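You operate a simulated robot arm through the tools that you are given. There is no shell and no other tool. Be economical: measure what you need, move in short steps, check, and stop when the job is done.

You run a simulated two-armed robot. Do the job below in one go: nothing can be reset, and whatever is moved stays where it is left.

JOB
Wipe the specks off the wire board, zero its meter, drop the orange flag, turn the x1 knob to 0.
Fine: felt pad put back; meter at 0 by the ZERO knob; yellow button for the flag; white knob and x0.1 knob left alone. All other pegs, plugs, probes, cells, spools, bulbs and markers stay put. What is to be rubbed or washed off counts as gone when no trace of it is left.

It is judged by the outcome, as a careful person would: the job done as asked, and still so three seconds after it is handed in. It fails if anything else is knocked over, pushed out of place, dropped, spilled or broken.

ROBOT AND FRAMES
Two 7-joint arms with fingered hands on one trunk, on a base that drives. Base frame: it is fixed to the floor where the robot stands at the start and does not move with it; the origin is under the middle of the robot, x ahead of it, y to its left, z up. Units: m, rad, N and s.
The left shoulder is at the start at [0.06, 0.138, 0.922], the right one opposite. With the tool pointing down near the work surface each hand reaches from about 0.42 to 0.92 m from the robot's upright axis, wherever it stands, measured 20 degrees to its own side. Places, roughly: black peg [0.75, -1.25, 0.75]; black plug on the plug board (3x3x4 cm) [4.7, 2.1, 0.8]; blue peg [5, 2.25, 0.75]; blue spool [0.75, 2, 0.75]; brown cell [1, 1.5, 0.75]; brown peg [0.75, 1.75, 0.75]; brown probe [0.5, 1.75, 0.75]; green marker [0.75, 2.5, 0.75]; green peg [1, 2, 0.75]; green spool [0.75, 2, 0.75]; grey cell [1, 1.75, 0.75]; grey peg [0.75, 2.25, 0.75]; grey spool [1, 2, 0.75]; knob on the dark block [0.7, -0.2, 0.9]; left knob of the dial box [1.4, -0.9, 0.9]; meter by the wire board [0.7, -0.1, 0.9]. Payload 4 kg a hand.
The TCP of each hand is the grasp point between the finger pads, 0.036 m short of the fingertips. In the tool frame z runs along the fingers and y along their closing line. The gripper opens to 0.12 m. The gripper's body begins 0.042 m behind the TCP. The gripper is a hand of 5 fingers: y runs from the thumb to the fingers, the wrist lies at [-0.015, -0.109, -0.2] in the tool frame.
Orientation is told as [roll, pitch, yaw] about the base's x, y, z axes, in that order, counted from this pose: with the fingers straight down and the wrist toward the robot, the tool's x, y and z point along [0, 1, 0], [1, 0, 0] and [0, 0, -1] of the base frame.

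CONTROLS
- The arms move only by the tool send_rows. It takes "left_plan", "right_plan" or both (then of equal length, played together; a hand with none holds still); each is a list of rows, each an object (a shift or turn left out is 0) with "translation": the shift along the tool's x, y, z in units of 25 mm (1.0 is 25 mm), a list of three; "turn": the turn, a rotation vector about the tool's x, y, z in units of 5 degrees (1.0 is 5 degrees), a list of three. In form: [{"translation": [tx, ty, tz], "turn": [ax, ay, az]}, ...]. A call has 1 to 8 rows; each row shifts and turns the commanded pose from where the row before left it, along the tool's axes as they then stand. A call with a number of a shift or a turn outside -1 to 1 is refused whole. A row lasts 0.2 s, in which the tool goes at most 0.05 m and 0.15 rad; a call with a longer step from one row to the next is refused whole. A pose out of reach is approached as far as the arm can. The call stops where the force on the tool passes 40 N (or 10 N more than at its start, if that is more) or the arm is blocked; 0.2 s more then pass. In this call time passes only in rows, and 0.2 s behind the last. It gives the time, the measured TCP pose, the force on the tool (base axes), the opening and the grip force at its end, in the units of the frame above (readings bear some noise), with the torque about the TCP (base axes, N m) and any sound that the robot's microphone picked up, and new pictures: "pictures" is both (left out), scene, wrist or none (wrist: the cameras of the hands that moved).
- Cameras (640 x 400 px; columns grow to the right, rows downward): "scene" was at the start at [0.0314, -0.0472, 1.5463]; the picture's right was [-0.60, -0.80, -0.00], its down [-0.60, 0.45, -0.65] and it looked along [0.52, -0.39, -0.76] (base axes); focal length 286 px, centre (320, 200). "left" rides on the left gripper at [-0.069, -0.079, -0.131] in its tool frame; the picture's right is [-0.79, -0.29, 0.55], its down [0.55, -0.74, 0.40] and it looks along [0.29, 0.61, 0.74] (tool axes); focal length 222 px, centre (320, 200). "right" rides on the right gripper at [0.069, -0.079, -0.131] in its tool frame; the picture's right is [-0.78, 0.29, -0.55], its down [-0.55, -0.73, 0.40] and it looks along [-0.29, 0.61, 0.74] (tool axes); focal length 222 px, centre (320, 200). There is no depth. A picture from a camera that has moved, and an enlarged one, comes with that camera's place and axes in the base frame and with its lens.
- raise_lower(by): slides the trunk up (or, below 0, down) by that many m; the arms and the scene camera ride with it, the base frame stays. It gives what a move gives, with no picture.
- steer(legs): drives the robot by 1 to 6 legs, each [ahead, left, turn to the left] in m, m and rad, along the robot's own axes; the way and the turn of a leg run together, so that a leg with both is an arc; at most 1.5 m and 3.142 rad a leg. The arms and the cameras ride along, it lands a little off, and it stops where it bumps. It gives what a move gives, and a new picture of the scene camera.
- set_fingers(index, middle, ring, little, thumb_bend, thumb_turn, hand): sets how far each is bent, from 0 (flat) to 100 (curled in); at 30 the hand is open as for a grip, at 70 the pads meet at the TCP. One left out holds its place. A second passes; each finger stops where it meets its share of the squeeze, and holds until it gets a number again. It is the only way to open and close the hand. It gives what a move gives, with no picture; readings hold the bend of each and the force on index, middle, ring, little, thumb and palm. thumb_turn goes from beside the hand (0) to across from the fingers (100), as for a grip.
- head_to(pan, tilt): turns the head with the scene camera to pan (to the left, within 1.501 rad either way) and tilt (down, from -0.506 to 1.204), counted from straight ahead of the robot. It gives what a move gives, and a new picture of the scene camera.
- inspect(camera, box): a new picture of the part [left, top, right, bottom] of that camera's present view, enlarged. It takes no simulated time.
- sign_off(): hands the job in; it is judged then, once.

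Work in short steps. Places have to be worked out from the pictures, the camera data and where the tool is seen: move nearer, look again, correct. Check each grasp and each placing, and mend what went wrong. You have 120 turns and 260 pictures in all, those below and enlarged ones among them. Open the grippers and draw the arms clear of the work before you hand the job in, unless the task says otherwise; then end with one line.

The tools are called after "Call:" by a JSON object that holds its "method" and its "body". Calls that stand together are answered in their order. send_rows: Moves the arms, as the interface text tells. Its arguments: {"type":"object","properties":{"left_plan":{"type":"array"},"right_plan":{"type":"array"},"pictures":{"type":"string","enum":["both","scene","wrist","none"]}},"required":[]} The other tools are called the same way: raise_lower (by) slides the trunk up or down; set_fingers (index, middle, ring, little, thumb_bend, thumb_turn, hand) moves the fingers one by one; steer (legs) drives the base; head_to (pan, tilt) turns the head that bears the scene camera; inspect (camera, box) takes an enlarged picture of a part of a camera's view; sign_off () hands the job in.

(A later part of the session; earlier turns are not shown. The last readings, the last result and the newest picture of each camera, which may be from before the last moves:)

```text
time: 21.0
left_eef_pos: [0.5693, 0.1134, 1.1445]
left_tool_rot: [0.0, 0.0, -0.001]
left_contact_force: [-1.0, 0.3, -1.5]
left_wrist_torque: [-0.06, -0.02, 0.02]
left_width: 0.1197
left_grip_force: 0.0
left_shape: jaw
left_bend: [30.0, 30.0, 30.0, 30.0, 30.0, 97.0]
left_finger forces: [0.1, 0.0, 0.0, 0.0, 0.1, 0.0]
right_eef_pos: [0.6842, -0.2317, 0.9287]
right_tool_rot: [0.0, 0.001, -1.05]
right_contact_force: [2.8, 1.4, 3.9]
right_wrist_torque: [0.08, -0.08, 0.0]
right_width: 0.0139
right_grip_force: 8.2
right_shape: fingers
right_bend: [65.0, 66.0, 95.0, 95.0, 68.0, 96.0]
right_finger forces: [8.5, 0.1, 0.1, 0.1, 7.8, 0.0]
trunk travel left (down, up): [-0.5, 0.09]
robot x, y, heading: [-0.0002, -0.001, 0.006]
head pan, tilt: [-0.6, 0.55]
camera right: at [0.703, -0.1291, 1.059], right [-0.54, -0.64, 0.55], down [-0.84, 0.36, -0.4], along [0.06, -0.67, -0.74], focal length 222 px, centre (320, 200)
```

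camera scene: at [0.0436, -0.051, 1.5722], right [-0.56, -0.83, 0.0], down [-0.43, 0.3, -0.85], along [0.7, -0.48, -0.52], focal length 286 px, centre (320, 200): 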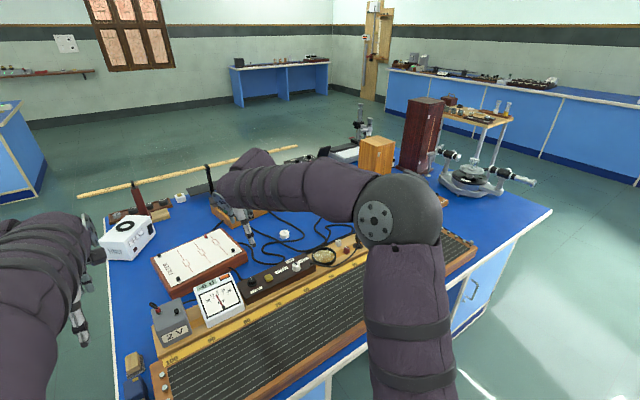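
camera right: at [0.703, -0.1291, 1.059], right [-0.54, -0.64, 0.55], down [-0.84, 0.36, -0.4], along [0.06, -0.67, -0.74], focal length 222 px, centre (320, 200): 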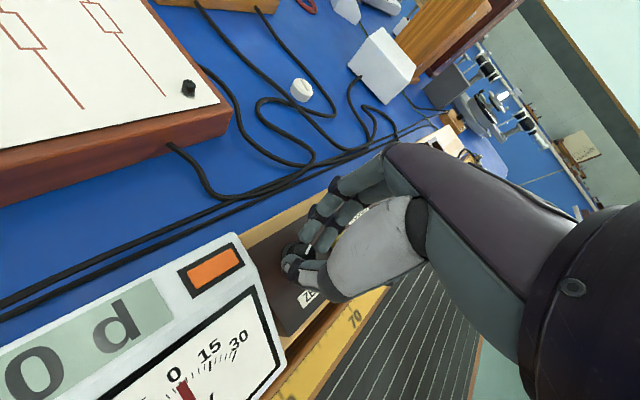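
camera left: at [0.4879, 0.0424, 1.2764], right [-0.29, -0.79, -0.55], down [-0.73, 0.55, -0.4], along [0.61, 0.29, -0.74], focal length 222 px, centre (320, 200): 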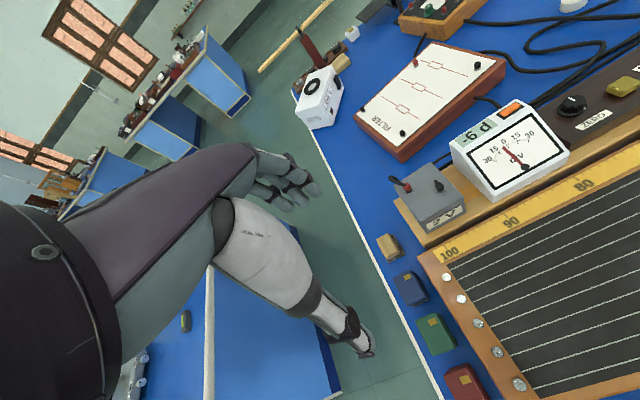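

The digits read 0. I check the meter from the head camera for a sign and the needle.

Call:
{"method": "head_to", "body": {"pan": -0.2, "tilt": 0.75}}

Call:
{"method": "inspect", "body": {"camera": "right", "box": [0, 220, 320, 400]}}

```text
time: 21.9
left_eef_pos: [0.5682, 0.1139, 1.1459]
left_tool_rot: [0.0, 0.001, -0.002]
left_contact_force: [0.1, 0.3, -0.7]
left_wrist_torque: [0.02, 0.01, -0.01]
left_width: 0.1198
left_grip_force: 0.1
left_shape: jaw
left_bend: [30.0, 30.0, 30.0, 30.0, 30.0, 97.0]
left_finger forces: [0.1, 0.1, 0.1, 0.0, 0.1, 0.1]
right_eef_pos: [0.6844, -0.232, 0.928]
right_tool_rot: [-0.001, 0.0, -1.047]
right_contact_force: [1.1, 1.4, 4.6]
right_wrist_torque: [0.05, -0.08, 0.0]
right_width: 0.0139
right_grip_force: 8.0
right_shape: fingers
right_bend: [65.0, 66.0, 95.0, 95.0, 68.0, 96.0]
right_finger forces: [8.6, 0.0, 0.0, 0.0, 7.7, 0.0]
trunk travel left (down, up): [-0.5, 0.09]
robot x, y, heading: [0.0046, 0.0024, -0.002]
head pan, tilt: [-0.201, 0.75]
camera scene: at [0.0505, -0.0167, 1.5549], right [-0.2, -0.98, 0.0], down [-0.67, 0.14, -0.73], along [0.72, -0.15, -0.68], focal length 286 px, centre (320, 200)
```

scene: 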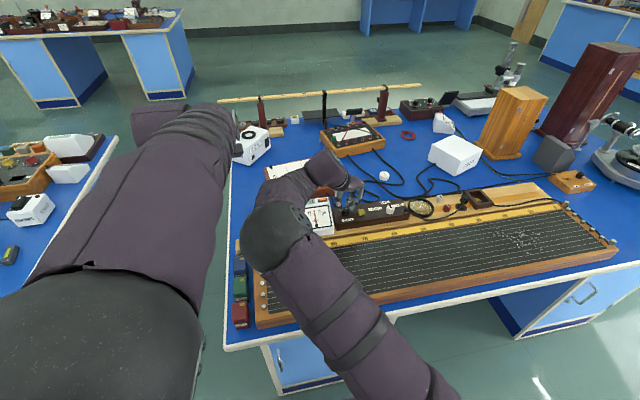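

```text
2.00 times, centred on (160, 310) of right
camera zoom: at [0.7028, -0.129, 1.059], right [-0.53, -0.64, 0.55], down [-0.84, 0.36, -0.4], along [0.06, -0.67, -0.74], focal length 444 px, centre (640, -20)
```

zoom: 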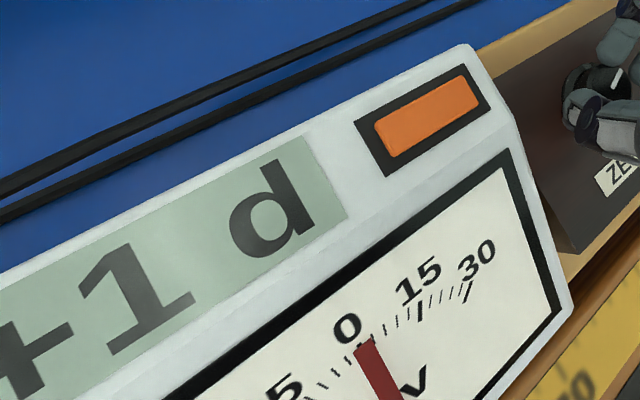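

After settling it shows +1. I turn back about 6° and look again.

Call:
{"method": "send_rows", "body": {"right_plan": [{"turn": [0, 0, -0.6]}, {"turn": [0, 0, -0.6]}, {}, {}, {}, {}], "pictures": "none"}}

Call:
{"method": "inspect", "body": {"camera": "right", "box": [0, 200, 320, 400]}}

```text
time: 23.3
left_eef_pos: [0.5689, 0.1123, 1.1458]
left_tool_rot: [-0.001, 0.001, -0.002]
left_contact_force: [0.0, 0.2, 0.7]
left_wrist_torque: [-0.01, 0.01, 0.03]
left_width: 0.1195
left_grip_force: 0.1
left_shape: jaw
left_bend: [30.0, 30.0, 30.0, 30.0, 30.0, 97.0]
left_finger forces: [0.0, 0.0, 0.0, 0.1, 0.1, 0.0]
right_eef_pos: [0.6842, -0.2319, 0.9284]
right_tool_rot: [-0.001, -0.001, -0.942]
right_contact_force: [2.2, -0.5, 4.9]
right_wrist_torque: [0.0, -0.1, -0.03]
right_width: 0.0139
right_grip_force: 8.6
right_shape: fingers
right_bend: [65.0, 66.0, 95.0, 95.0, 68.0, 96.0]
right_finger forces: [9.2, 0.2, 0.0, 0.0, 7.3, 0.1]
trunk travel left (down, up): [-0.5, 0.09]
robot x, y, heading: [-0.003, 0.0021, -0.001]
head pan, tilt: [-0.201, 0.75]
```

```text
2.00 times, centred on (160, 300) of right
camera zoom: at [0.6921, -0.1272, 1.0589], right [-0.46, -0.7, 0.55], down [-0.88, 0.27, -0.4], along [0.13, -0.66, -0.74], focal length 444 px, centre (640, 0)
```

zoom: 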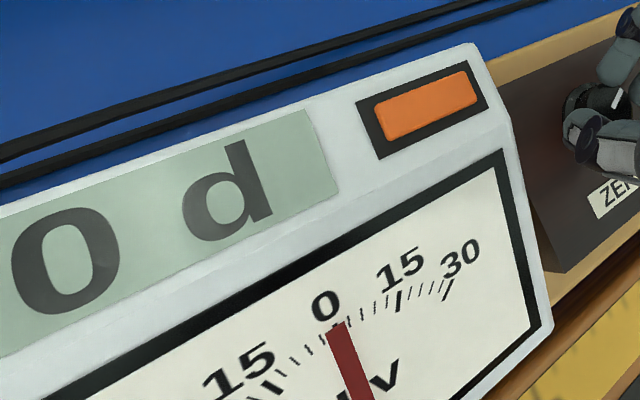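

It reads 0 with the needle on the mark. I release the knob gently and check again.

Call:
{"method": "set_fingers", "body": {"hand": "right", "index": 56, "middle": 56, "thumb_bend": 56}}

Call:
{"method": "send_rows", "body": {"right_plan": [{"translation": [0, 0, -0.7]}, {"translation": [0, 0, -1]}, {"translation": [0, 0, -1]}, {"translation": [0, 0, -1], "turn": [0, 0, -1]}, {"turn": [0, 0, -1]}, {"turn": [0, 0, -1]}, {"turn": [0, 0, -1]}, {"turn": [0, 0, -1]}], "pictures": "wrist"}}

```text
time: 24.3
left_eef_pos: [0.5676, 0.1128, 1.1453]
left_tool_rot: [0.001, 0.0, 0.0]
left_contact_force: [0.0, 0.7, 0.0]
left_wrist_torque: [0.01, 0.0, -0.03]
left_width: 0.1199
left_grip_force: 0.1
left_shape: jaw
left_bend: [30.0, 30.0, 30.0, 30.0, 30.0, 97.0]
left_finger forces: [0.0, 0.0, 0.0, 0.1, 0.1, 0.0]
right_eef_pos: [0.6837, -0.2319, 0.9284]
right_tool_rot: [0.0, -0.001, -0.943]
right_contact_force: [1.2, -0.3, -0.3]
right_wrist_torque: [-0.01, 0.0, -0.03]
right_width: 0.0413
right_grip_force: 0.1
right_shape: fingers
right_bend: [56.0, 56.0, 95.0, 95.0, 56.0, 97.0]
right_finger forces: [0.1, 0.2, 0.0, 0.0, 0.0, 0.0]
trunk travel left (down, up): [-0.5, 0.09]
robot x, y, heading: [-0.0048, 0.0029, 0.001]
head pan, tilt: [-0.201, 0.75]
```

```text
time: 26.1
left_eef_pos: [0.5689, 0.1131, 1.1454]
left_tool_rot: [0.001, -0.002, -0.002]
left_contact_force: [0.3, -0.1, 0.1]
left_wrist_torque: [-0.03, 0.02, 0.01]
left_width: 0.1195
left_grip_force: 0.0
left_shape: jaw
left_bend: [30.0, 30.0, 30.0, 30.0, 30.0, 97.0]
left_finger forces: [0.1, 0.0, 0.1, 0.0, 0.0, 0.0]
right_eef_pos: [0.6831, -0.233, 1.0205]
right_tool_rot: [0.0, 0.0, -0.507]
right_contact_force: [0.0, 0.2, 0.6]
right_wrist_torque: [0.0, -0.01, 0.02]
right_width: 0.0414
right_grip_force: 0.2
right_shape: fingers
right_bend: [56.0, 56.0, 95.0, 95.0, 56.0, 97.0]
right_finger forces: [0.1, 0.0, 0.1, 0.1, 0.0, 0.0]
trunk travel left (down, up): [-0.5, 0.09]
robot x, y, heading: [-0.0021, -0.0005, -0.001]
head pan, tilt: [-0.201, 0.75]
camera right: at [0.6465, -0.1344, 1.151], right [-0.13, -0.83, 0.55], down [-0.91, -0.12, -0.4], along [0.4, -0.55, -0.74], focal length 222 px, centre (320, 200)
```

right: 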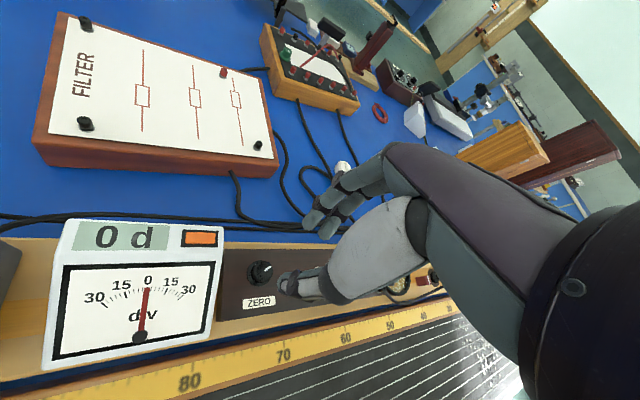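

Meter reads 0 with hand off. Next is the yellow button at about (0.669, -0.282): I square the hand, curl the middle finger, and make a slim index-thumb tip.

Call:
{"method": "send_rows", "body": {"right_plan": [{"turn": [0, 0, -1]}, {"turn": [0, 0, -1]}, {"turn": [0, 0, -1]}, {"turn": [0, 0, -1]}, {"turn": [0, 0, -1]}, {"turn": [0, 0, -0.81]}, {"translation": [-1, -0.3, 0]}, {"translation": [-1, -0.3, 0]}], "pictures": "none"}}

Call:
{"method": "set_fingers", "body": {"hand": "right", "index": 69, "middle": 95, "thumb_bend": 69}}

Call:
{"method": "inspect", "body": {"camera": "right", "box": [160, 140, 480, 360]}}

```text
time: 27.9
left_eef_pos: [0.5688, 0.1126, 1.1464]
left_tool_rot: [0.001, -0.001, -0.001]
left_contact_force: [-0.7, 0.3, -0.5]
left_wrist_torque: [-0.03, 0.0, 0.05]
left_width: 0.1197
left_grip_force: 0.0
left_shape: jaw
left_bend: [30.0, 30.0, 30.0, 30.0, 30.0, 97.0]
left_finger forces: [0.0, 0.0, 0.1, 0.0, 0.1, 0.0]
right_eef_pos: [0.6674, -0.2823, 1.0216]
right_tool_rot: [0.0, 0.0, 0.001]
right_contact_force: [0.7, -0.3, 0.4]
right_wrist_torque: [0.0, 0.02, 0.01]
right_width: 0.0418
right_grip_force: 0.1
right_shape: fingers
right_bend: [56.0, 56.0, 95.0, 95.0, 56.0, 97.0]
right_finger forces: [0.1, 0.0, 0.1, 0.0, 0.0, 0.0]
trunk travel left (down, up): [-0.5, 0.09]
robot x, y, heading: [-0.0007, 0.0012, -0.0]
head pan, tilt: [-0.201, 0.75]
```

```text
time: 28.9
left_eef_pos: [0.5684, 0.1131, 1.1454]
left_tool_rot: [0.001, 0.001, -0.003]
left_contact_force: [-0.5, 0.7, -0.1]
left_wrist_torque: [0.0, 0.0, -0.02]
left_width: 0.1198
left_grip_force: 0.1
left_shape: jaw
left_bend: [30.0, 30.0, 30.0, 30.0, 30.0, 97.0]
left_finger forces: [0.1, 0.1, 0.1, 0.1, 0.1, 0.1]
right_eef_pos: [0.6678, -0.2826, 1.023]
right_tool_rot: [-0.001, -0.001, 0.003]
right_contact_force: [-0.9, -0.4, -0.3]
right_wrist_torque: [-0.01, 0.0, -0.02]
right_width: 0.0044
right_grip_force: 0.1
right_shape: fingers
right_bend: [69.0, 95.0, 95.0, 95.0, 69.0, 97.0]
right_finger forces: [0.0, 0.0, 0.0, 0.1, 0.1, 0.0]
trunk travel left (down, up): [-0.5, 0.09]
robot x, y, heading: [-0.0029, 0.0018, 0.002]
head pan, tilt: [-0.201, 0.75]
```

```text
1.82 times, centred on (320, 250) of right
camera zoom: at [0.5875, -0.2133, 1.152], right [0.29, -0.78, 0.55], down [-0.73, -0.55, -0.4], along [0.61, -0.29, -0.74], focal length 404 px, centre (320, 109)
```

zoom: 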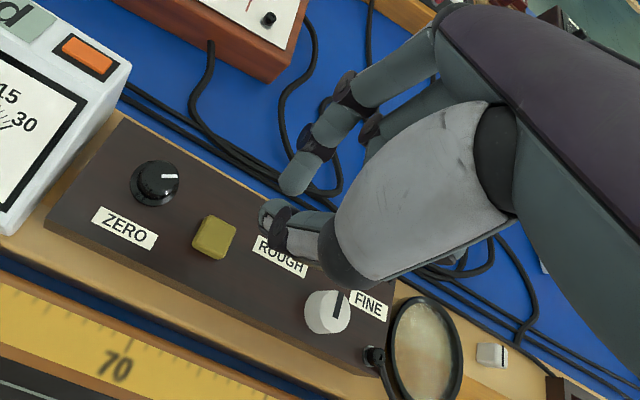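

TCP is right over the button. I descend to 15 mm above the expected contact, then creep.

Call:
{"method": "send_rows", "body": {"right_plan": [{"translation": [0, 0, 1]}, {"translation": [0, 0, 1]}, {"translation": [0, 0, 1]}, {"translation": [0, 0, 0.5]}], "pictures": "none"}}

Call:
{"method": "send_rows", "body": {"right_plan": [{"translation": [0, 0, 0.16]}, {"translation": [0, 0, 0.16]}], "pictures": "wrist"}}

```text
time: 29.9
left_eef_pos: [0.5688, 0.114, 1.145]
left_tool_rot: [-0.001, 0.001, -0.001]
left_contact_force: [0.1, -0.2, 0.1]
left_wrist_torque: [0.02, 0.0, 0.0]
left_width: 0.12
left_grip_force: 0.0
left_shape: jaw
left_bend: [30.0, 30.0, 30.0, 30.0, 30.0, 97.0]
left_finger forces: [0.0, 0.0, 0.0, 0.0, 0.0, 0.0]
right_eef_pos: [0.6671, -0.2834, 0.9321]
right_tool_rot: [-0.001, -0.001, -0.001]
right_contact_force: [-0.3, 0.5, -0.5]
right_wrist_torque: [-0.02, -0.03, -0.02]
right_width: 0.0044
right_grip_force: 0.2
right_shape: fingers
right_bend: [69.0, 95.0, 95.0, 95.0, 69.0, 97.0]
right_finger forces: [0.1, 0.0, 0.0, 0.0, 0.0, 0.0]
trunk travel left (down, up): [-0.5, 0.09]
robot x, y, heading: [0.0004, -0.0009, -0.003]
head pan, tilt: [-0.201, 0.75]
```

```text
time: 30.5
left_eef_pos: [0.5682, 0.1124, 1.1441]
left_tool_rot: [0.001, -0.001, -0.002]
left_contact_force: [0.8, 0.7, 0.5]
left_wrist_torque: [-0.02, 0.02, -0.01]
left_width: 0.1199
left_grip_force: 0.0
left_shape: jaw
left_bend: [30.0, 30.0, 30.0, 30.0, 30.0, 97.0]
left_finger forces: [0.0, 0.0, 0.0, 0.0, 0.0, 0.0]
right_eef_pos: [0.6676, -0.2825, 0.9242]
right_tool_rot: [0.0, -0.002, -0.001]
right_contact_force: [0.4, 0.2, 1.9]
right_wrist_torque: [0.01, 0.01, -0.01]
right_width: 0.0036
right_grip_force: 1.2
right_shape: fingers
right_bend: [69.0, 95.0, 95.0, 95.0, 69.0, 97.0]
right_finger forces: [2.0, 0.0, 0.0, 0.0, 0.0, 0.0]
trunk travel left (down, up): [-0.5, 0.09]
robot x, y, heading: [0.004, -0.0, 0.001]
head pan, tilt: [-0.201, 0.75]
heard: click
camera right: at [0.5879, -0.2132, 1.055], right [0.29, -0.78, 0.55], down [-0.73, -0.55, -0.4], along [0.61, -0.29, -0.74], focal length 222 px, centre (320, 200)
```

right: 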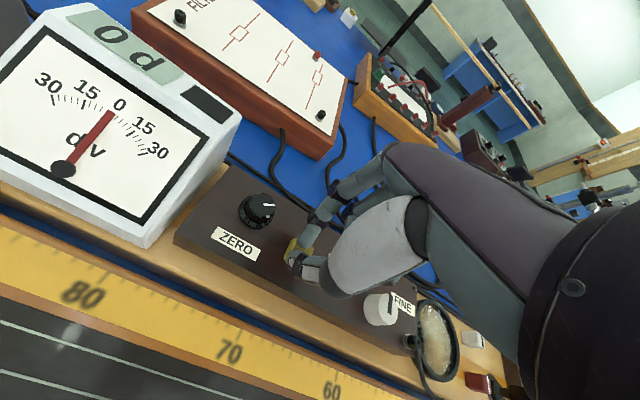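

A click was heard and the flag is gone. I lift straight up and check that it stays down.

Call:
{"method": "send_rows", "body": {"right_plan": [{"translation": [0, 0, -0.6]}, {"translation": [0, 0, -1]}, {"translation": [0, 0, -1]}, {"translation": [0, 0, -1]}, {"translation": [0, 0, -1]}, {"translation": [0, 0, -1]}, {"translation": [0, 0, -1]}, {"translation": [0, 0, -1]}], "pictures": "wrist"}}

```text
time: 32.3
left_eef_pos: [0.5685, 0.1121, 1.1445]
left_tool_rot: [0.0, -0.001, -0.003]
left_contact_force: [0.4, 0.2, 0.2]
left_wrist_torque: [-0.01, 0.02, 0.02]
left_width: 0.1198
left_grip_force: 0.1
left_shape: jaw
left_bend: [30.0, 30.0, 30.0, 30.0, 30.0, 97.0]
left_finger forces: [0.0, 0.0, 0.1, 0.1, 0.0, 0.1]
right_eef_pos: [0.669, -0.2818, 1.1165]
right_tool_rot: [0.001, -0.001, -0.001]
right_contact_force: [0.7, -0.5, -0.4]
right_wrist_torque: [-0.02, 0.04, 0.02]
right_width: 0.0039
right_grip_force: 0.0
right_shape: fingers
right_bend: [69.0, 95.0, 95.0, 95.0, 69.0, 97.0]
right_finger forces: [0.1, 0.0, 0.1, 0.0, 0.0, 0.0]
trunk travel left (down, up): [-0.5, 0.09]
robot x, y, heading: [0.004, -0.0002, -0.002]
head pan, tilt: [-0.201, 0.75]
camera right: at [0.5879, -0.2124, 1.2471], right [0.29, -0.78, 0.55], down [-0.73, -0.55, -0.4], along [0.61, -0.29, -0.74], focal length 222 px, centre (320, 200)
```

right: 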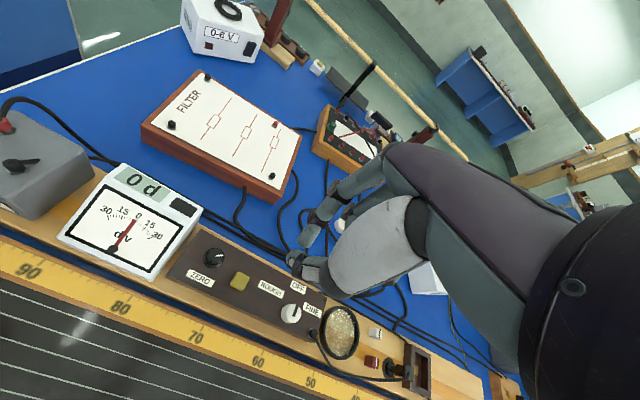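

Flag is down and the meter is at 0. Now the pad: I turn the left hand by -90° yaw to grip across the pad's narrow side, moving it over the pad, while the right hand withdraws.

Call:
{"method": "send_rows", "body": {"left_plan": [{"turn": [0, 0, 1]}, {"turn": [0, 0, 1]}, {"turn": [0, 0, 1]}, {"turn": [0, 0, 1]}, {"turn": [0, 0, 1]}, {"turn": [0, 0, 1]}, {"turn": [0, 0, 1]}, {"turn": [0, 0, 1]}], "right_plan": [{"translation": [-1, -1, -0.5]}, {"translation": [-1, -1, -0.5]}, {"translation": [-1, -1, -0.5]}, {"translation": [-1, -1, -0.5]}, {"translation": [-1, -1, -0.5]}, {"translation": [-1, -1, -0.5]}, {"translation": [-1, -1, -0.5]}, {"translation": [-1, -1, -0.5]}], "pictures": "none"}}

Call:
{"method": "send_rows", "body": {"left_plan": [{"turn": [0, 0, 1]}, {"turn": [0, 0, 1]}, {"turn": [0, 0, 1]}, {"turn": [0, 0, 1]}, {"turn": [0, 0, 1]}, {"turn": [0, 0, 1]}, {"turn": [0, 0, 1]}, {"turn": [0, 0, 1]}], "right_plan": [{"translation": [0, -1, 0]}, {"translation": [0, -1, 0]}, {"translation": [0, -1, 0]}, {"translation": [0, -1, 0]}, {"translation": [0, 0, 0]}, {}, {}, {}], "pictures": "none"}}

Call:
{"method": "send_rows", "body": {"left_plan": [{"turn": [0, 0, 1]}, {"turn": [0, 0, 1]}, {"translation": [1, 0, 0.5]}, {"translation": [1, 0, 0.5]}, {"translation": [1, 0, 0.5]}, {"translation": [0.6, -0.2, 0.5]}], "pictures": "both"}}

```text
time: 34.1
left_eef_pos: [0.5668, 0.1123, 1.1419]
left_tool_rot: [-0.001, 0.0, -0.7]
left_contact_force: [-0.2, -0.1, 0.3]
left_wrist_torque: [0.01, 0.01, 0.01]
left_width: 0.1198
left_grip_force: 0.1
left_shape: jaw
left_bend: [30.0, 30.0, 30.0, 30.0, 30.0, 97.0]
left_finger forces: [0.0, 0.0, 0.0, 0.0, 0.0, 0.0]
right_eef_pos: [0.4692, -0.4817, 1.2192]
right_tool_rot: [0.001, 0.0, 0.003]
right_contact_force: [0.5, -0.2, 0.5]
right_wrist_torque: [0.0, -0.01, -0.01]
right_width: 0.0038
right_grip_force: 0.1
right_shape: fingers
right_bend: [69.0, 95.0, 95.0, 95.0, 69.0, 97.0]
right_finger forces: [0.0, 0.0, 0.0, 0.0, 0.0, 0.0]
trunk travel left (down, up): [-0.5, 0.09]
robot x, y, heading: [0.0016, 0.0025, 0.001]
head pan, tilt: [-0.201, 0.75]
```

```text
time: 35.9
left_eef_pos: [0.5687, 0.114, 1.1413]
left_tool_rot: [0.0, 0.001, -1.399]
left_contact_force: [1.0, -0.2, 1.3]
left_wrist_torque: [0.01, 0.01, 0.01]
left_width: 0.1197
left_grip_force: 0.1
left_shape: jaw
left_bend: [30.0, 30.0, 30.0, 30.0, 30.0, 97.0]
left_finger forces: [0.0, 0.0, 0.0, 0.1, 0.0, 0.0]
right_eef_pos: [0.3704, -0.4823, 1.2159]
right_tool_rot: [0.0, -0.001, 0.001]
right_contact_force: [-0.8, 0.1, 0.4]
right_wrist_torque: [-0.03, 0.01, 0.01]
right_width: 0.0042
right_grip_force: 0.2
right_shape: fingers
right_bend: [69.0, 95.0, 95.0, 95.0, 69.0, 97.0]
right_finger forces: [0.1, 0.0, 0.0, 0.0, 0.0, 0.0]
trunk travel left (down, up): [-0.5, 0.09]
robot x, y, heading: [0.0034, -0.0028, -0.004]
head pan, tilt: [-0.201, 0.75]
```

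```text
time: 37.3
left_eef_pos: [0.6585, 0.1178, 1.0947]
left_tool_rot: [0.0, -0.001, -1.572]
left_contact_force: [0.8, -0.9, -0.4]
left_wrist_torque: [-0.02, -0.02, -0.03]
left_width: 0.1198
left_grip_force: 0.0
left_shape: jaw
left_bend: [30.0, 30.0, 30.0, 30.0, 30.0, 97.0]
left_finger forces: [0.0, 0.0, 0.0, 0.0, 0.0, 0.0]
right_eef_pos: [0.3703, -0.4816, 1.2163]
right_tool_rot: [0.0, -0.002, 0.002]
right_contact_force: [-0.3, -0.5, -0.1]
right_wrist_torque: [0.02, 0.05, -0.04]
right_width: 0.0037
right_grip_force: 0.2
right_shape: fingers
right_bend: [69.0, 95.0, 95.0, 95.0, 69.0, 97.0]
right_finger forces: [0.0, 0.1, 0.0, 0.0, 0.0, 0.0]
trunk travel left (down, up): [-0.5, 0.09]
robot x, y, heading: [-0.0016, 0.0072, 0.001]
head pan, tilt: [-0.201, 0.75]
camera scene: at [0.0509, -0.0167, 1.5549], right [-0.2, -0.98, 0.0], down [-0.67, 0.14, -0.73], along [0.72, -0.15, -0.68], focal length 286 px, centre (320, 200)
camera left: at [0.5877, 0.1949, 1.2247], right [-0.78, 0.29, -0.55], down [0.55, 0.73, -0.4], along [0.29, -0.61, -0.74], focal length 222 px, centre (320, 200)
```

scene: 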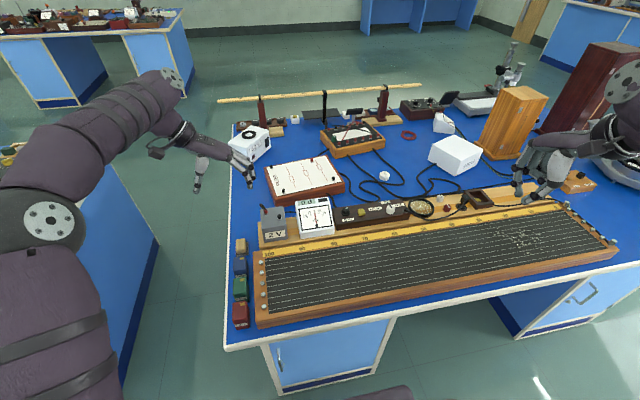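
left: 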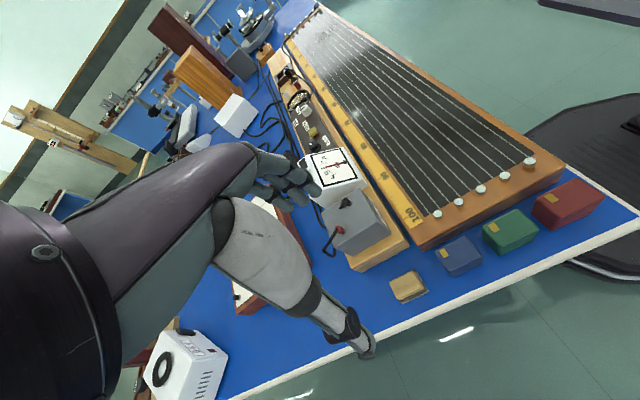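

The pad is confirmed at about (0.66, 0.119), with the plank end near y=0.062. I pre-close index and middle to fit that gap, curl the others, and descend part way.

Call:
{"method": "set_fingers", "body": {"hand": "left", "index": 52, "middle": 52, "ring": 95, "little": 95, "thumb_bend": 48}}

Call:
{"method": "send_rows", "body": {"left_plan": [{"translation": [0, -0.1, 1]}, {"translation": [0, 0, 1]}, {"translation": [0, 0, 1]}, {"translation": [0, 0, 1]}, {"translation": [0, 0, 1]}, {"translation": [0, 0, 1]}], "pictures": "wrist"}}

Call:
{"method": "inspect", "body": {"camera": "left", "box": [200, 140, 440, 380]}}

```text
time: 38.3
left_eef_pos: [0.6587, 0.1171, 1.0935]
left_tool_rot: [0.0, -0.001, -1.572]
left_contact_force: [-0.2, 0.2, 0.1]
left_wrist_torque: [-0.02, -0.02, 0.01]
left_width: 0.0603
left_grip_force: 0.0
left_shape: fingers
left_bend: [52.0, 52.0, 95.0, 95.0, 48.0, 97.0]
left_finger forces: [0.1, 0.1, 0.0, 0.0, 0.0, 0.0]
right_eef_pos: [0.3694, -0.4825, 1.2163]
right_tool_rot: [0.001, -0.001, 0.002]
right_contact_force: [-0.3, -1.0, -0.2]
right_wrist_torque: [0.02, 0.01, 0.0]
right_width: 0.0039
right_grip_force: 0.1
right_shape: fingers
right_bend: [69.0, 95.0, 95.0, 95.0, 69.0, 97.0]
right_finger forces: [0.0, 0.0, 0.0, 0.1, 0.0, 0.0]
trunk travel left (down, up): [-0.5, 0.09]
robot x, y, heading: [0.0012, -0.0013, -0.002]
head pan, tilt: [-0.201, 0.75]
```

```text
time: 39.7
left_eef_pos: [0.6568, 0.1171, 0.9429]
left_tool_rot: [-0.001, 0.0, -1.572]
left_contact_force: [0.3, 0.6, 0.0]
left_wrist_torque: [-0.01, -0.01, -0.01]
left_width: 0.0604
left_grip_force: 0.1
left_shape: fingers
left_bend: [52.0, 52.0, 95.0, 95.0, 48.0, 97.0]
left_finger forces: [0.0, 0.0, 0.0, 0.0, 0.0, 0.0]
right_eef_pos: [0.3711, -0.481, 1.2147]
right_tool_rot: [0.0, -0.001, 0.002]
right_contact_force: [0.2, -0.6, 0.5]
right_wrist_torque: [0.02, 0.0, 0.01]
right_width: 0.0038
right_grip_force: 0.0
right_shape: fingers
right_bend: [69.0, 95.0, 95.0, 95.0, 69.0, 97.0]
right_finger forces: [0.1, 0.1, 0.0, 0.0, 0.0, 0.1]
trunk travel left (down, up): [-0.5, 0.09]
robot x, y, heading: [0.0027, -0.002, -0.0]
head pan, tilt: [-0.201, 0.75]
camera left: at [0.5863, 0.1951, 1.0742], right [-0.78, 0.29, -0.55], down [0.55, 0.73, -0.4], along [0.29, -0.61, -0.74], focal length 222 px, centre (320, 200)
```

left: 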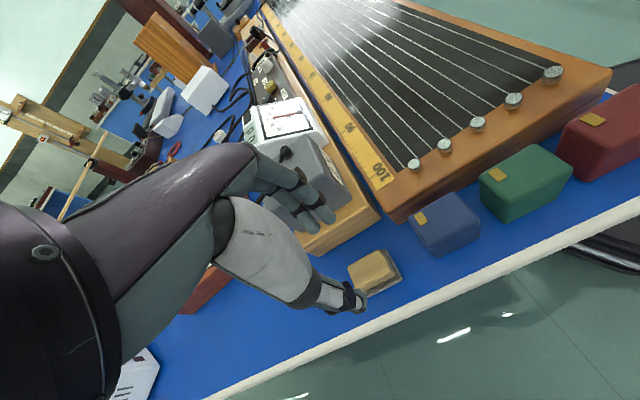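

```text
1.67 times, centred on (320, 260) of left
camera zoom: at [0.5863, 0.1951, 1.0742], right [-0.78, 0.29, -0.55], down [0.55, 0.73, -0.4], along [0.29, -0.61, -0.74], focal length 370 px, centre (320, 100)
```

zoom: 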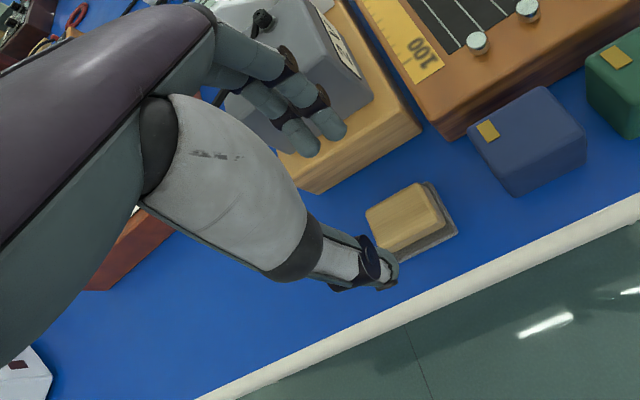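

The pad is centred near (0.657, 0.117). I tighten the fingers slightly (plank gap) and descend further.

Call:
{"method": "set_fingers", "body": {"hand": "left", "index": 54, "middle": 54}}

Call:
{"method": "send_rows", "body": {"left_plan": [{"translation": [0, -0.06, 1]}, {"translation": [0, 0, 1]}, {"translation": [0, 0, 0.8]}], "pictures": "wrist"}}

Call:
{"method": "inspect", "body": {"camera": "left", "box": [200, 140, 440, 340]}}

```text
time: 40.7
left_eef_pos: [0.6561, 0.1177, 0.9448]
left_tool_rot: [0.0, 0.0, -1.572]
left_contact_force: [-0.4, 0.7, 0.5]
left_wrist_torque: [0.02, 0.02, -0.01]
left_width: 0.0572
left_grip_force: 0.2
left_shape: fingers
left_bend: [54.0, 54.0, 95.0, 95.0, 48.0, 97.0]
left_finger forces: [0.0, 0.0, 0.1, 0.1, 0.0, 0.1]
right_eef_pos: [0.3695, -0.481, 1.2158]
right_tool_rot: [0.0, -0.001, 0.0]
right_contact_force: [-0.1, 0.2, -0.1]
right_wrist_torque: [-0.02, -0.01, -0.01]
right_width: 0.0041
right_grip_force: 0.0
right_shape: fingers
right_bend: [69.0, 95.0, 95.0, 95.0, 69.0, 97.0]
right_finger forces: [0.0, 0.0, 0.1, 0.0, 0.0, 0.1]
trunk travel left (down, up): [-0.5, 0.09]
robot x, y, heading: [-0.0011, 0.0015, 0.003]
head pan, tilt: [-0.201, 0.75]
```

```text
time: 41.5
left_eef_pos: [0.6556, 0.122, 0.8734]
left_tool_rot: [0.0, 0.0, -1.572]
left_contact_force: [-0.4, 0.2, 0.4]
left_wrist_torque: [0.01, 0.03, 0.0]
left_width: 0.0575
left_grip_force: 0.0
left_shape: fingers
left_bend: [54.0, 54.0, 95.0, 95.0, 48.0, 97.0]
left_finger forces: [0.0, 0.2, 0.0, 0.0, 0.1, 0.0]
right_eef_pos: [0.3703, -0.4818, 1.2162]
right_tool_rot: [-0.001, -0.001, 0.0]
right_contact_force: [-1.1, 0.7, -0.5]
right_wrist_torque: [0.02, -0.01, 0.01]
right_width: 0.0037
right_grip_force: 0.0
right_shape: fingers
right_bend: [69.0, 95.0, 95.0, 95.0, 69.0, 97.0]
right_finger forces: [0.1, 0.1, 0.0, 0.0, 0.0, 0.0]
trunk travel left (down, up): [-0.5, 0.09]
robot x, y, heading: [-0.0031, -0.0011, 0.0]
head pan, tilt: [-0.201, 0.75]
camera left: at [0.5855, 0.1983, 1.004], right [-0.78, 0.29, -0.55], down [0.55, 0.73, -0.4], along [0.29, -0.61, -0.74], focal length 222 px, centre (320, 200)
```

left: 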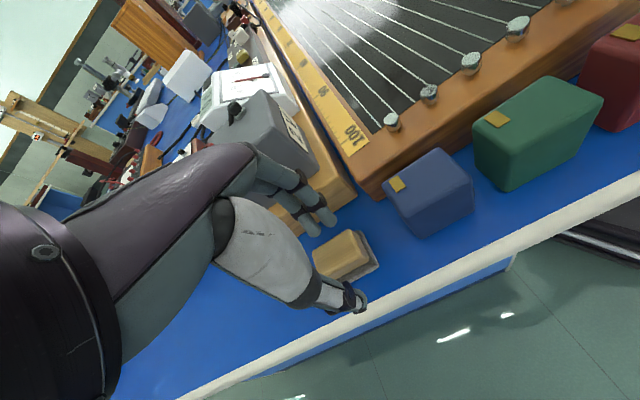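

```text
2.00 times, centred on (320, 240) of left
camera zoom: at [0.5855, 0.1983, 1.004], right [-0.78, 0.29, -0.55], down [0.55, 0.73, -0.4], along [0.29, -0.61, -0.74], focal length 444 px, centre (320, 120)
```

zoom: 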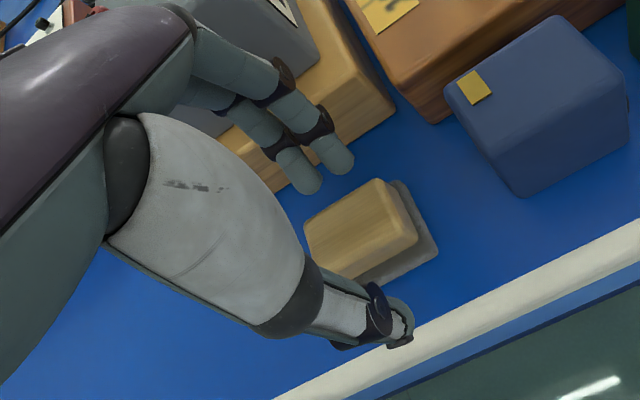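

Both finger groups straddle the pad with room. I descend 24 mm more in small steps.

Call:
{"method": "send_rows", "body": {"left_plan": [{"translation": [0, 0.12, 0.32]}, {"translation": [0, 0, 0.32]}, {"translation": [0, 0, 0.32]}], "pictures": "none"}}

Call:
{"method": "inspect", "body": {"camera": "left", "box": [200, 140, 440, 340]}}

```text
time: 42.3
left_eef_pos: [0.6585, 0.1204, 0.8496]
left_tool_rot: [0.001, 0.001, -1.569]
left_contact_force: [-0.4, 5.5, 5.6]
left_wrist_torque: [-0.3, -0.09, 0.07]
left_width: 0.0573
left_grip_force: 3.9
left_shape: fingers
left_bend: [54.0, 56.0, 95.0, 95.0, 48.0, 97.0]
left_finger forces: [0.0, 7.1, 0.1, 0.0, 0.0, 0.0]
right_eef_pos: [0.3699, -0.4801, 1.2168]
right_tool_rot: [0.0, 0.001, 0.001]
right_contact_force: [0.0, -0.4, 0.2]
right_wrist_torque: [0.03, 0.0, -0.01]
right_width: 0.0039
right_grip_force: 0.1
right_shape: fingers
right_bend: [69.0, 95.0, 95.0, 95.0, 69.0, 97.0]
right_finger forces: [0.0, 0.1, 0.1, 0.0, 0.1, 0.0]
trunk travel left (down, up): [-0.5, 0.09]
robot x, y, heading: [0.0028, -0.003, -0.002]
head pan, tilt: [-0.201, 0.75]
```

```text
2.00 times, centred on (320, 240) of left
camera zoom: at [0.5863, 0.1987, 0.9812], right [-0.78, 0.29, -0.55], down [0.55, 0.74, -0.4], along [0.29, -0.61, -0.74], focal length 444 px, centre (320, 120)
```

zoom: 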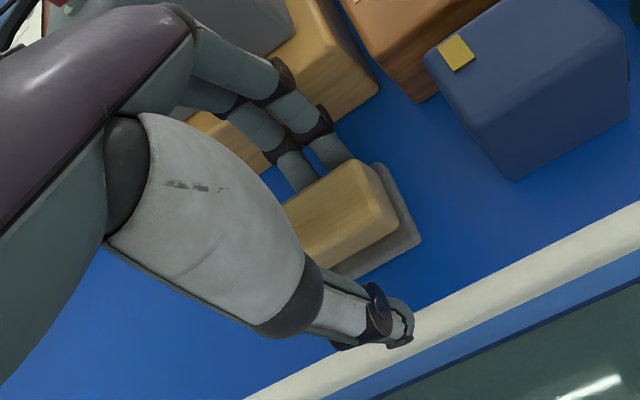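

The middle finger's back is touching the plank end (7 N). I close now, which draws it off the plank and onto the pad.

Call:
{"method": "set_fingers", "body": {"hand": "left", "index": 66, "middle": 66, "thumb_bend": 66}}

Call:
{"method": "inspect", "body": {"camera": "left", "box": [200, 140, 440, 340]}}

```text
time: 43.3
left_eef_pos: [0.6574, 0.1187, 0.8504]
left_tool_rot: [0.001, -0.001, -1.573]
left_contact_force: [-0.9, 0.4, 4.2]
left_wrist_torque: [-0.1, 0.02, -0.05]
left_width: 0.0267
left_grip_force: 8.0
left_shape: fingers
left_bend: [64.0, 64.0, 95.0, 95.0, 61.0, 97.0]
left_finger forces: [5.0, 4.0, 0.0, 0.0, 6.5, 0.1]
right_eef_pos: [0.3706, -0.4815, 1.2166]
right_tool_rot: [0.0, 0.0, -0.002]
right_contact_force: [0.0, 0.6, -0.5]
right_wrist_torque: [0.0, -0.05, 0.0]
right_width: 0.0041
right_grip_force: 0.1
right_shape: fingers
right_bend: [69.0, 95.0, 95.0, 95.0, 69.0, 97.0]
right_finger forces: [0.0, 0.1, 0.0, 0.0, 0.0, 0.0]
trunk travel left (down, up): [-0.5, 0.09]
robot x, y, heading: [-0.0029, -0.0009, -0.004]
head pan, tilt: [-0.201, 0.75]
```

```text
2.00 times, centred on (320, 240) of left
camera zoom: at [0.5862, 0.1967, 0.9809], right [-0.78, 0.29, -0.55], down [0.55, 0.73, -0.4], along [0.29, -0.61, -0.74], focal length 444 px, centre (320, 120)
```

zoom: 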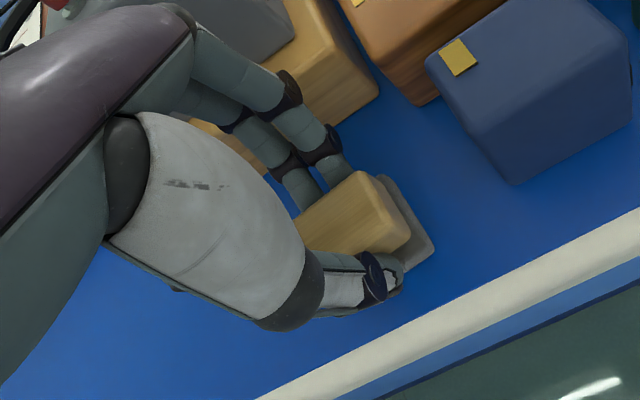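

Gripped (27 mm wide, all three fingers loaded). I squeeze more and lift 10 cm.

Call:
{"method": "set_fingers", "body": {"hand": "left", "index": 76, "middle": 76, "thumb_bend": 74}}

Call:
{"method": "send_rows", "body": {"left_plan": [{"translation": [0, 0, -0.5]}, {"translation": [0, 0, -1]}, {"translation": [0, 0, -1]}, {"translation": [0, 0, -1]}, {"translation": [0, 0, -1]}, {"translation": [0, 0, -1]}, {"translation": [0, 0, -1]}, {"translation": [0, 0, -1]}], "pictures": "wrist"}}

Call:
{"method": "inspect", "body": {"camera": "left", "box": [200, 140, 440, 340]}}

```text
time: 44.3
left_eef_pos: [0.6565, 0.1193, 0.8493]
left_tool_rot: [-0.002, -0.002, -1.573]
left_contact_force: [-0.2, 0.4, -0.9]
left_wrist_torque: [0.0, -0.04, -0.02]
left_width: 0.0264
left_grip_force: 19.7
left_shape: fingers
left_bend: [65.0, 67.0, 95.0, 95.0, 62.0, 95.0]
left_finger forces: [11.5, 8.3, 0.0, 0.0, 20.4, 0.0]
right_eef_pos: [0.3704, -0.483, 1.2159]
right_tool_rot: [-0.001, -0.001, 0.0]
right_contact_force: [-0.9, -0.9, 0.2]
right_wrist_torque: [-0.01, -0.01, -0.03]
right_width: 0.0039
right_grip_force: 0.1
right_shape: fingers
right_bend: [69.0, 95.0, 95.0, 95.0, 69.0, 97.0]
right_finger forces: [0.0, 0.1, 0.0, 0.0, 0.1, 0.0]
trunk travel left (down, up): [-0.5, 0.09]
robot x, y, heading: [-0.0005, -0.007, 0.003]
head pan, tilt: [-0.201, 0.75]
```

```text
time: 46.1
left_eef_pos: [0.6561, 0.1169, 1.0376]
left_tool_rot: [0.001, 0.0, -1.573]
left_contact_force: [-0.1, -0.3, 0.3]
left_wrist_torque: [0.0, -0.02, 0.0]
left_width: 0.0268
left_grip_force: 20.0
left_shape: fingers
left_bend: [65.0, 67.0, 95.0, 95.0, 62.0, 95.0]
left_finger forces: [11.3, 8.1, 0.1, 0.0, 20.4, 0.0]
right_eef_pos: [0.3709, -0.4826, 1.2159]
right_tool_rot: [-0.001, 0.0, 0.001]
right_contact_force: [0.0, 0.4, -0.5]
right_wrist_torque: [-0.01, 0.01, -0.02]
right_width: 0.004
right_grip_force: 0.1
right_shape: fingers
right_bend: [69.0, 95.0, 95.0, 95.0, 69.0, 97.0]
right_finger forces: [0.0, 0.0, 0.0, 0.1, 0.0, 0.1]
trunk travel left (down, up): [-0.5, 0.09]
robot x, y, heading: [-0.0005, 0.0008, 0.0]
head pan, tilt: [-0.201, 0.75]
camera left: at [0.585, 0.1951, 1.1694], right [-0.78, 0.29, -0.55], down [0.55, 0.73, -0.4], along [0.29, -0.61, -0.74], focal length 222 px, centre (320, 200)
```

left: 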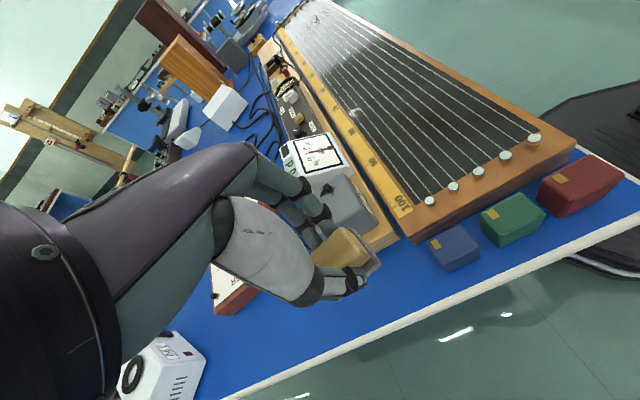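

```text
2.00 times, centred on (320, 240) of left
camera zoom: at [0.585, 0.1951, 1.1694], right [-0.78, 0.29, -0.55], down [0.55, 0.73, -0.4], along [0.29, -0.61, -0.74], focal length 444 px, centre (320, 120)
```

zoom: 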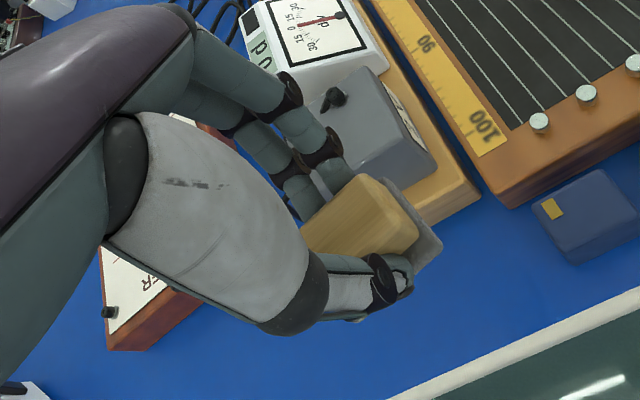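

The pad is held firmly. I raise both hands a bit and draw the left in before driving about 0.85 m to the right.

Call:
{"method": "send_rows", "body": {"left_plan": [{"translation": [-1, 0, -0.7]}, {"translation": [-1, 0, -0.7]}, {"translation": [-1, 0, -0.7]}, {"translation": [-1, 0, -0.7]}, {"translation": [-1, 0, -0.5]}], "right_plan": [{"translation": [0, 0, -1]}, {"translation": [0, 0, -1]}, {"translation": [0, 0, -1]}, {"translation": [0, 0, -1]}, {"translation": [0.5, 0, -0.5]}], "pictures": "none"}}

Call:
{"method": "steer", "body": {"legs": [[0, -0.85, 0]]}}

Call:
{"method": "head_to", "body": {"pan": 0.25, "tilt": 0.95}}

```text
time: 47.3
left_eef_pos: [0.533, 0.1188, 1.1197]
left_tool_rot: [0.0, 0.0, -1.574]
left_contact_force: [0.1, 0.2, -0.2]
left_wrist_torque: [0.01, -0.03, -0.02]
left_width: 0.0266
left_grip_force: 20.4
left_shape: fingers
left_bend: [65.0, 67.0, 95.0, 95.0, 62.0, 95.0]
left_finger forces: [11.1, 8.1, 0.0, 0.1, 20.7, 0.1]
right_eef_pos: [0.3669, -0.4701, 1.3292]
right_tool_rot: [0.0, 0.001, 0.0]
right_contact_force: [-0.1, 0.0, 1.2]
right_wrist_torque: [-0.01, -0.02, -0.04]
right_width: 0.004
right_grip_force: 0.0
right_shape: fingers
right_bend: [69.0, 95.0, 95.0, 95.0, 69.0, 97.0]
right_finger forces: [0.0, 0.0, 0.1, 0.0, 0.0, 0.0]
trunk travel left (down, up): [-0.5, 0.09]
robot x, y, heading: [-0.0023, -0.0034, 0.002]
head pan, tilt: [-0.201, 0.75]
```

```text
time: 51.8
left_eef_pos: [0.5287, -0.7465, 1.1191]
left_tool_rot: [0.001, -0.001, -1.59]
left_contact_force: [0.5, 0.8, -0.6]
left_wrist_torque: [0.02, -0.04, 0.02]
left_width: 0.0263
left_grip_force: 20.3
left_shape: fingers
left_bend: [65.0, 67.0, 95.0, 95.0, 62.0, 95.0]
left_finger forces: [11.1, 8.2, 0.0, 0.0, 20.7, 0.0]
right_eef_pos: [0.3524, -1.3325, 1.3286]
right_tool_rot: [0.002, -0.001, -0.017]
right_contact_force: [-0.2, -0.5, 0.2]
right_wrist_torque: [0.02, 0.02, 0.0]
right_width: 0.004
right_grip_force: 0.2
right_shape: fingers
right_bend: [69.0, 95.0, 95.0, 95.0, 69.0, 97.0]
right_finger forces: [0.1, 0.1, 0.0, 0.1, 0.0, 0.0]
trunk travel left (down, up): [-0.5, 0.09]
robot x, y, heading: [-0.0112, -0.8519, -0.021]
head pan, tilt: [-0.201, 0.75]
camera scene: at [0.0426, -0.8734, 1.5548], right [-0.22, -0.98, 0.0], down [-0.67, 0.15, -0.73], along [0.71, -0.16, -0.68], focal length 286 px, centre (320, 200)
```

scene: 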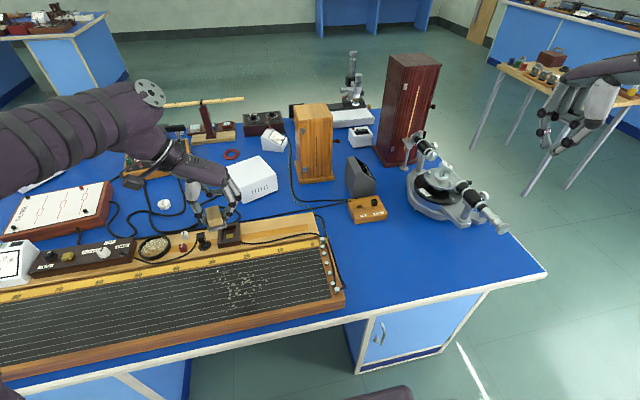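

```text
time: 52.7
left_eef_pos: [0.5287, -0.7472, 1.1199]
left_tool_rot: [-0.001, 0.001, -1.59]
left_contact_force: [0.0, -0.5, -0.4]
left_wrist_torque: [0.04, -0.01, -0.01]
left_width: 0.0265
left_grip_force: 20.3
left_shape: fingers
left_bend: [65.0, 67.0, 95.0, 95.0, 62.0, 95.0]
left_finger forces: [11.0, 8.1, 0.1, 0.1, 20.7, 0.1]
right_eef_pos: [0.352, -1.3325, 1.3279]
right_tool_rot: [0.002, -0.001, -0.019]
right_contact_force: [0.7, 0.8, 1.6]
right_wrist_torque: [-0.01, -0.01, 0.01]
right_width: 0.0039
right_grip_force: 0.0
right_shape: fingers
right_bend: [69.0, 95.0, 95.0, 95.0, 69.0, 97.0]
right_finger forces: [0.1, 0.1, 0.1, 0.0, 0.1, 0.0]
trunk travel left (down, up): [-0.5, 0.09]
robot x, y, heading: [-0.0097, -0.8583, -0.019]
head pan, tilt: [0.25, 0.949]
camera scene: at [0.0325, -0.8382, 1.5393], right [0.23, -0.97, 0.0], down [-0.79, -0.19, -0.58], along [0.57, 0.13, -0.81], focal length 286 px, centre (320, 200)
```

scene: 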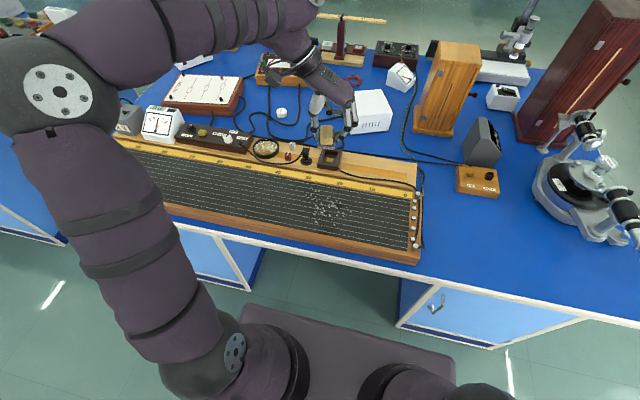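

Now the specks are in good view. I zoom in on them and the jockey/tray next to them.

Call:
{"method": "inspect", "body": {"camera": "scene", "box": [270, 130, 430, 260]}}

```text
3.08 times, centred on (350, 195) of scene
camera zoom: at [0.0325, -0.8382, 1.5393], right [0.23, -0.97, 0.0], down [-0.79, -0.19, -0.58], along [0.57, 0.13, -0.81], focal length 880 px, centre (228, 215)
```

zoom: 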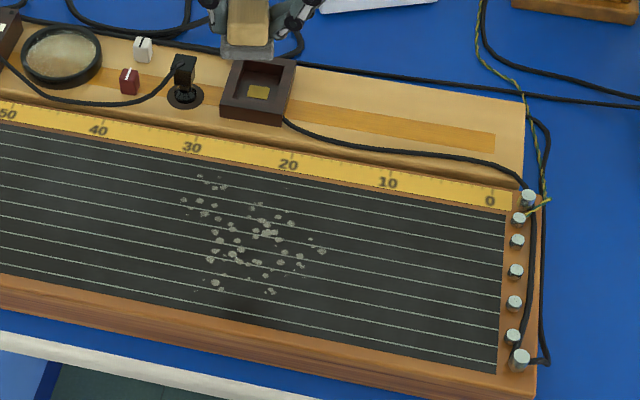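

Specks span about x 0.43–0.56, y −0.67…−0.83. I go over the start of the middle lane (x 0.485, y −0.66) and descend to about z 0.95.

Call:
{"method": "send_rows", "body": {"left_plan": [{"translation": [-0.6, -0.9, 0.4]}, {"translation": [-0.6, -0.9, 1]}, {"translation": [-0.5, -0.9, 1]}, {"translation": [0, -0.8, 1]}, {"translation": [0, 0, 1]}, {"translation": [0, 0, 1]}, {"translation": [0, 0, 1]}, {"translation": [0, 0, 0.4]}], "pictures": "both"}}

```text
time: 54.5
left_eef_pos: [0.4872, -0.6574, 0.9483]
left_tool_rot: [-0.001, 0.0, -1.59]
left_contact_force: [0.5, 0.2, 0.0]
left_wrist_torque: [0.01, 0.0, 0.0]
left_width: 0.0265
left_grip_force: 20.0
left_shape: fingers
left_bend: [65.0, 67.0, 95.0, 95.0, 62.0, 95.0]
left_finger forces: [10.7, 8.2, 0.1, 0.0, 20.7, 0.0]
right_eef_pos: [0.353, -1.3331, 1.328]
right_tool_rot: [-0.001, -0.001, -0.02]
right_contact_force: [-0.5, 0.6, 0.3]
right_wrist_torque: [0.04, 0.0, 0.0]
right_width: 0.004
right_grip_force: 0.0
right_shape: fingers
right_bend: [69.0, 95.0, 95.0, 95.0, 69.0, 97.0]
right_finger forces: [0.1, 0.0, 0.0, 0.0, 0.0, 0.1]
trunk travel left (down, up): [-0.5, 0.09]
robot x, y, heading: [-0.0071, -0.8544, -0.02]
head pan, tilt: [0.25, 0.949]
camera scene: at [0.0324, -0.8381, 1.5393], right [0.23, -0.97, 0.0], down [-0.79, -0.19, -0.58], along [0.57, 0.13, -0.81], focal length 286 px, centre (320, 200)
camera left: at [0.4183, -0.5785, 1.0804], right [-0.78, 0.31, -0.55], down [0.56, 0.72, -0.4], along [0.28, -0.62, -0.74], focal length 222 px, centre (320, 200)
```

scene: 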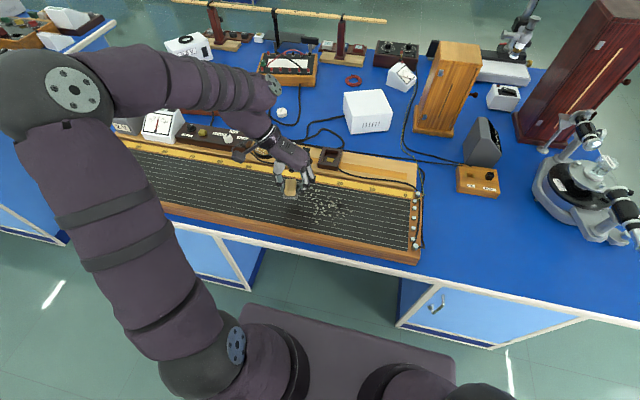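
left: 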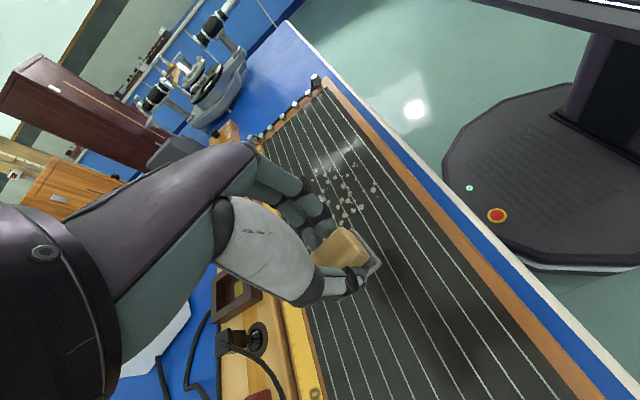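

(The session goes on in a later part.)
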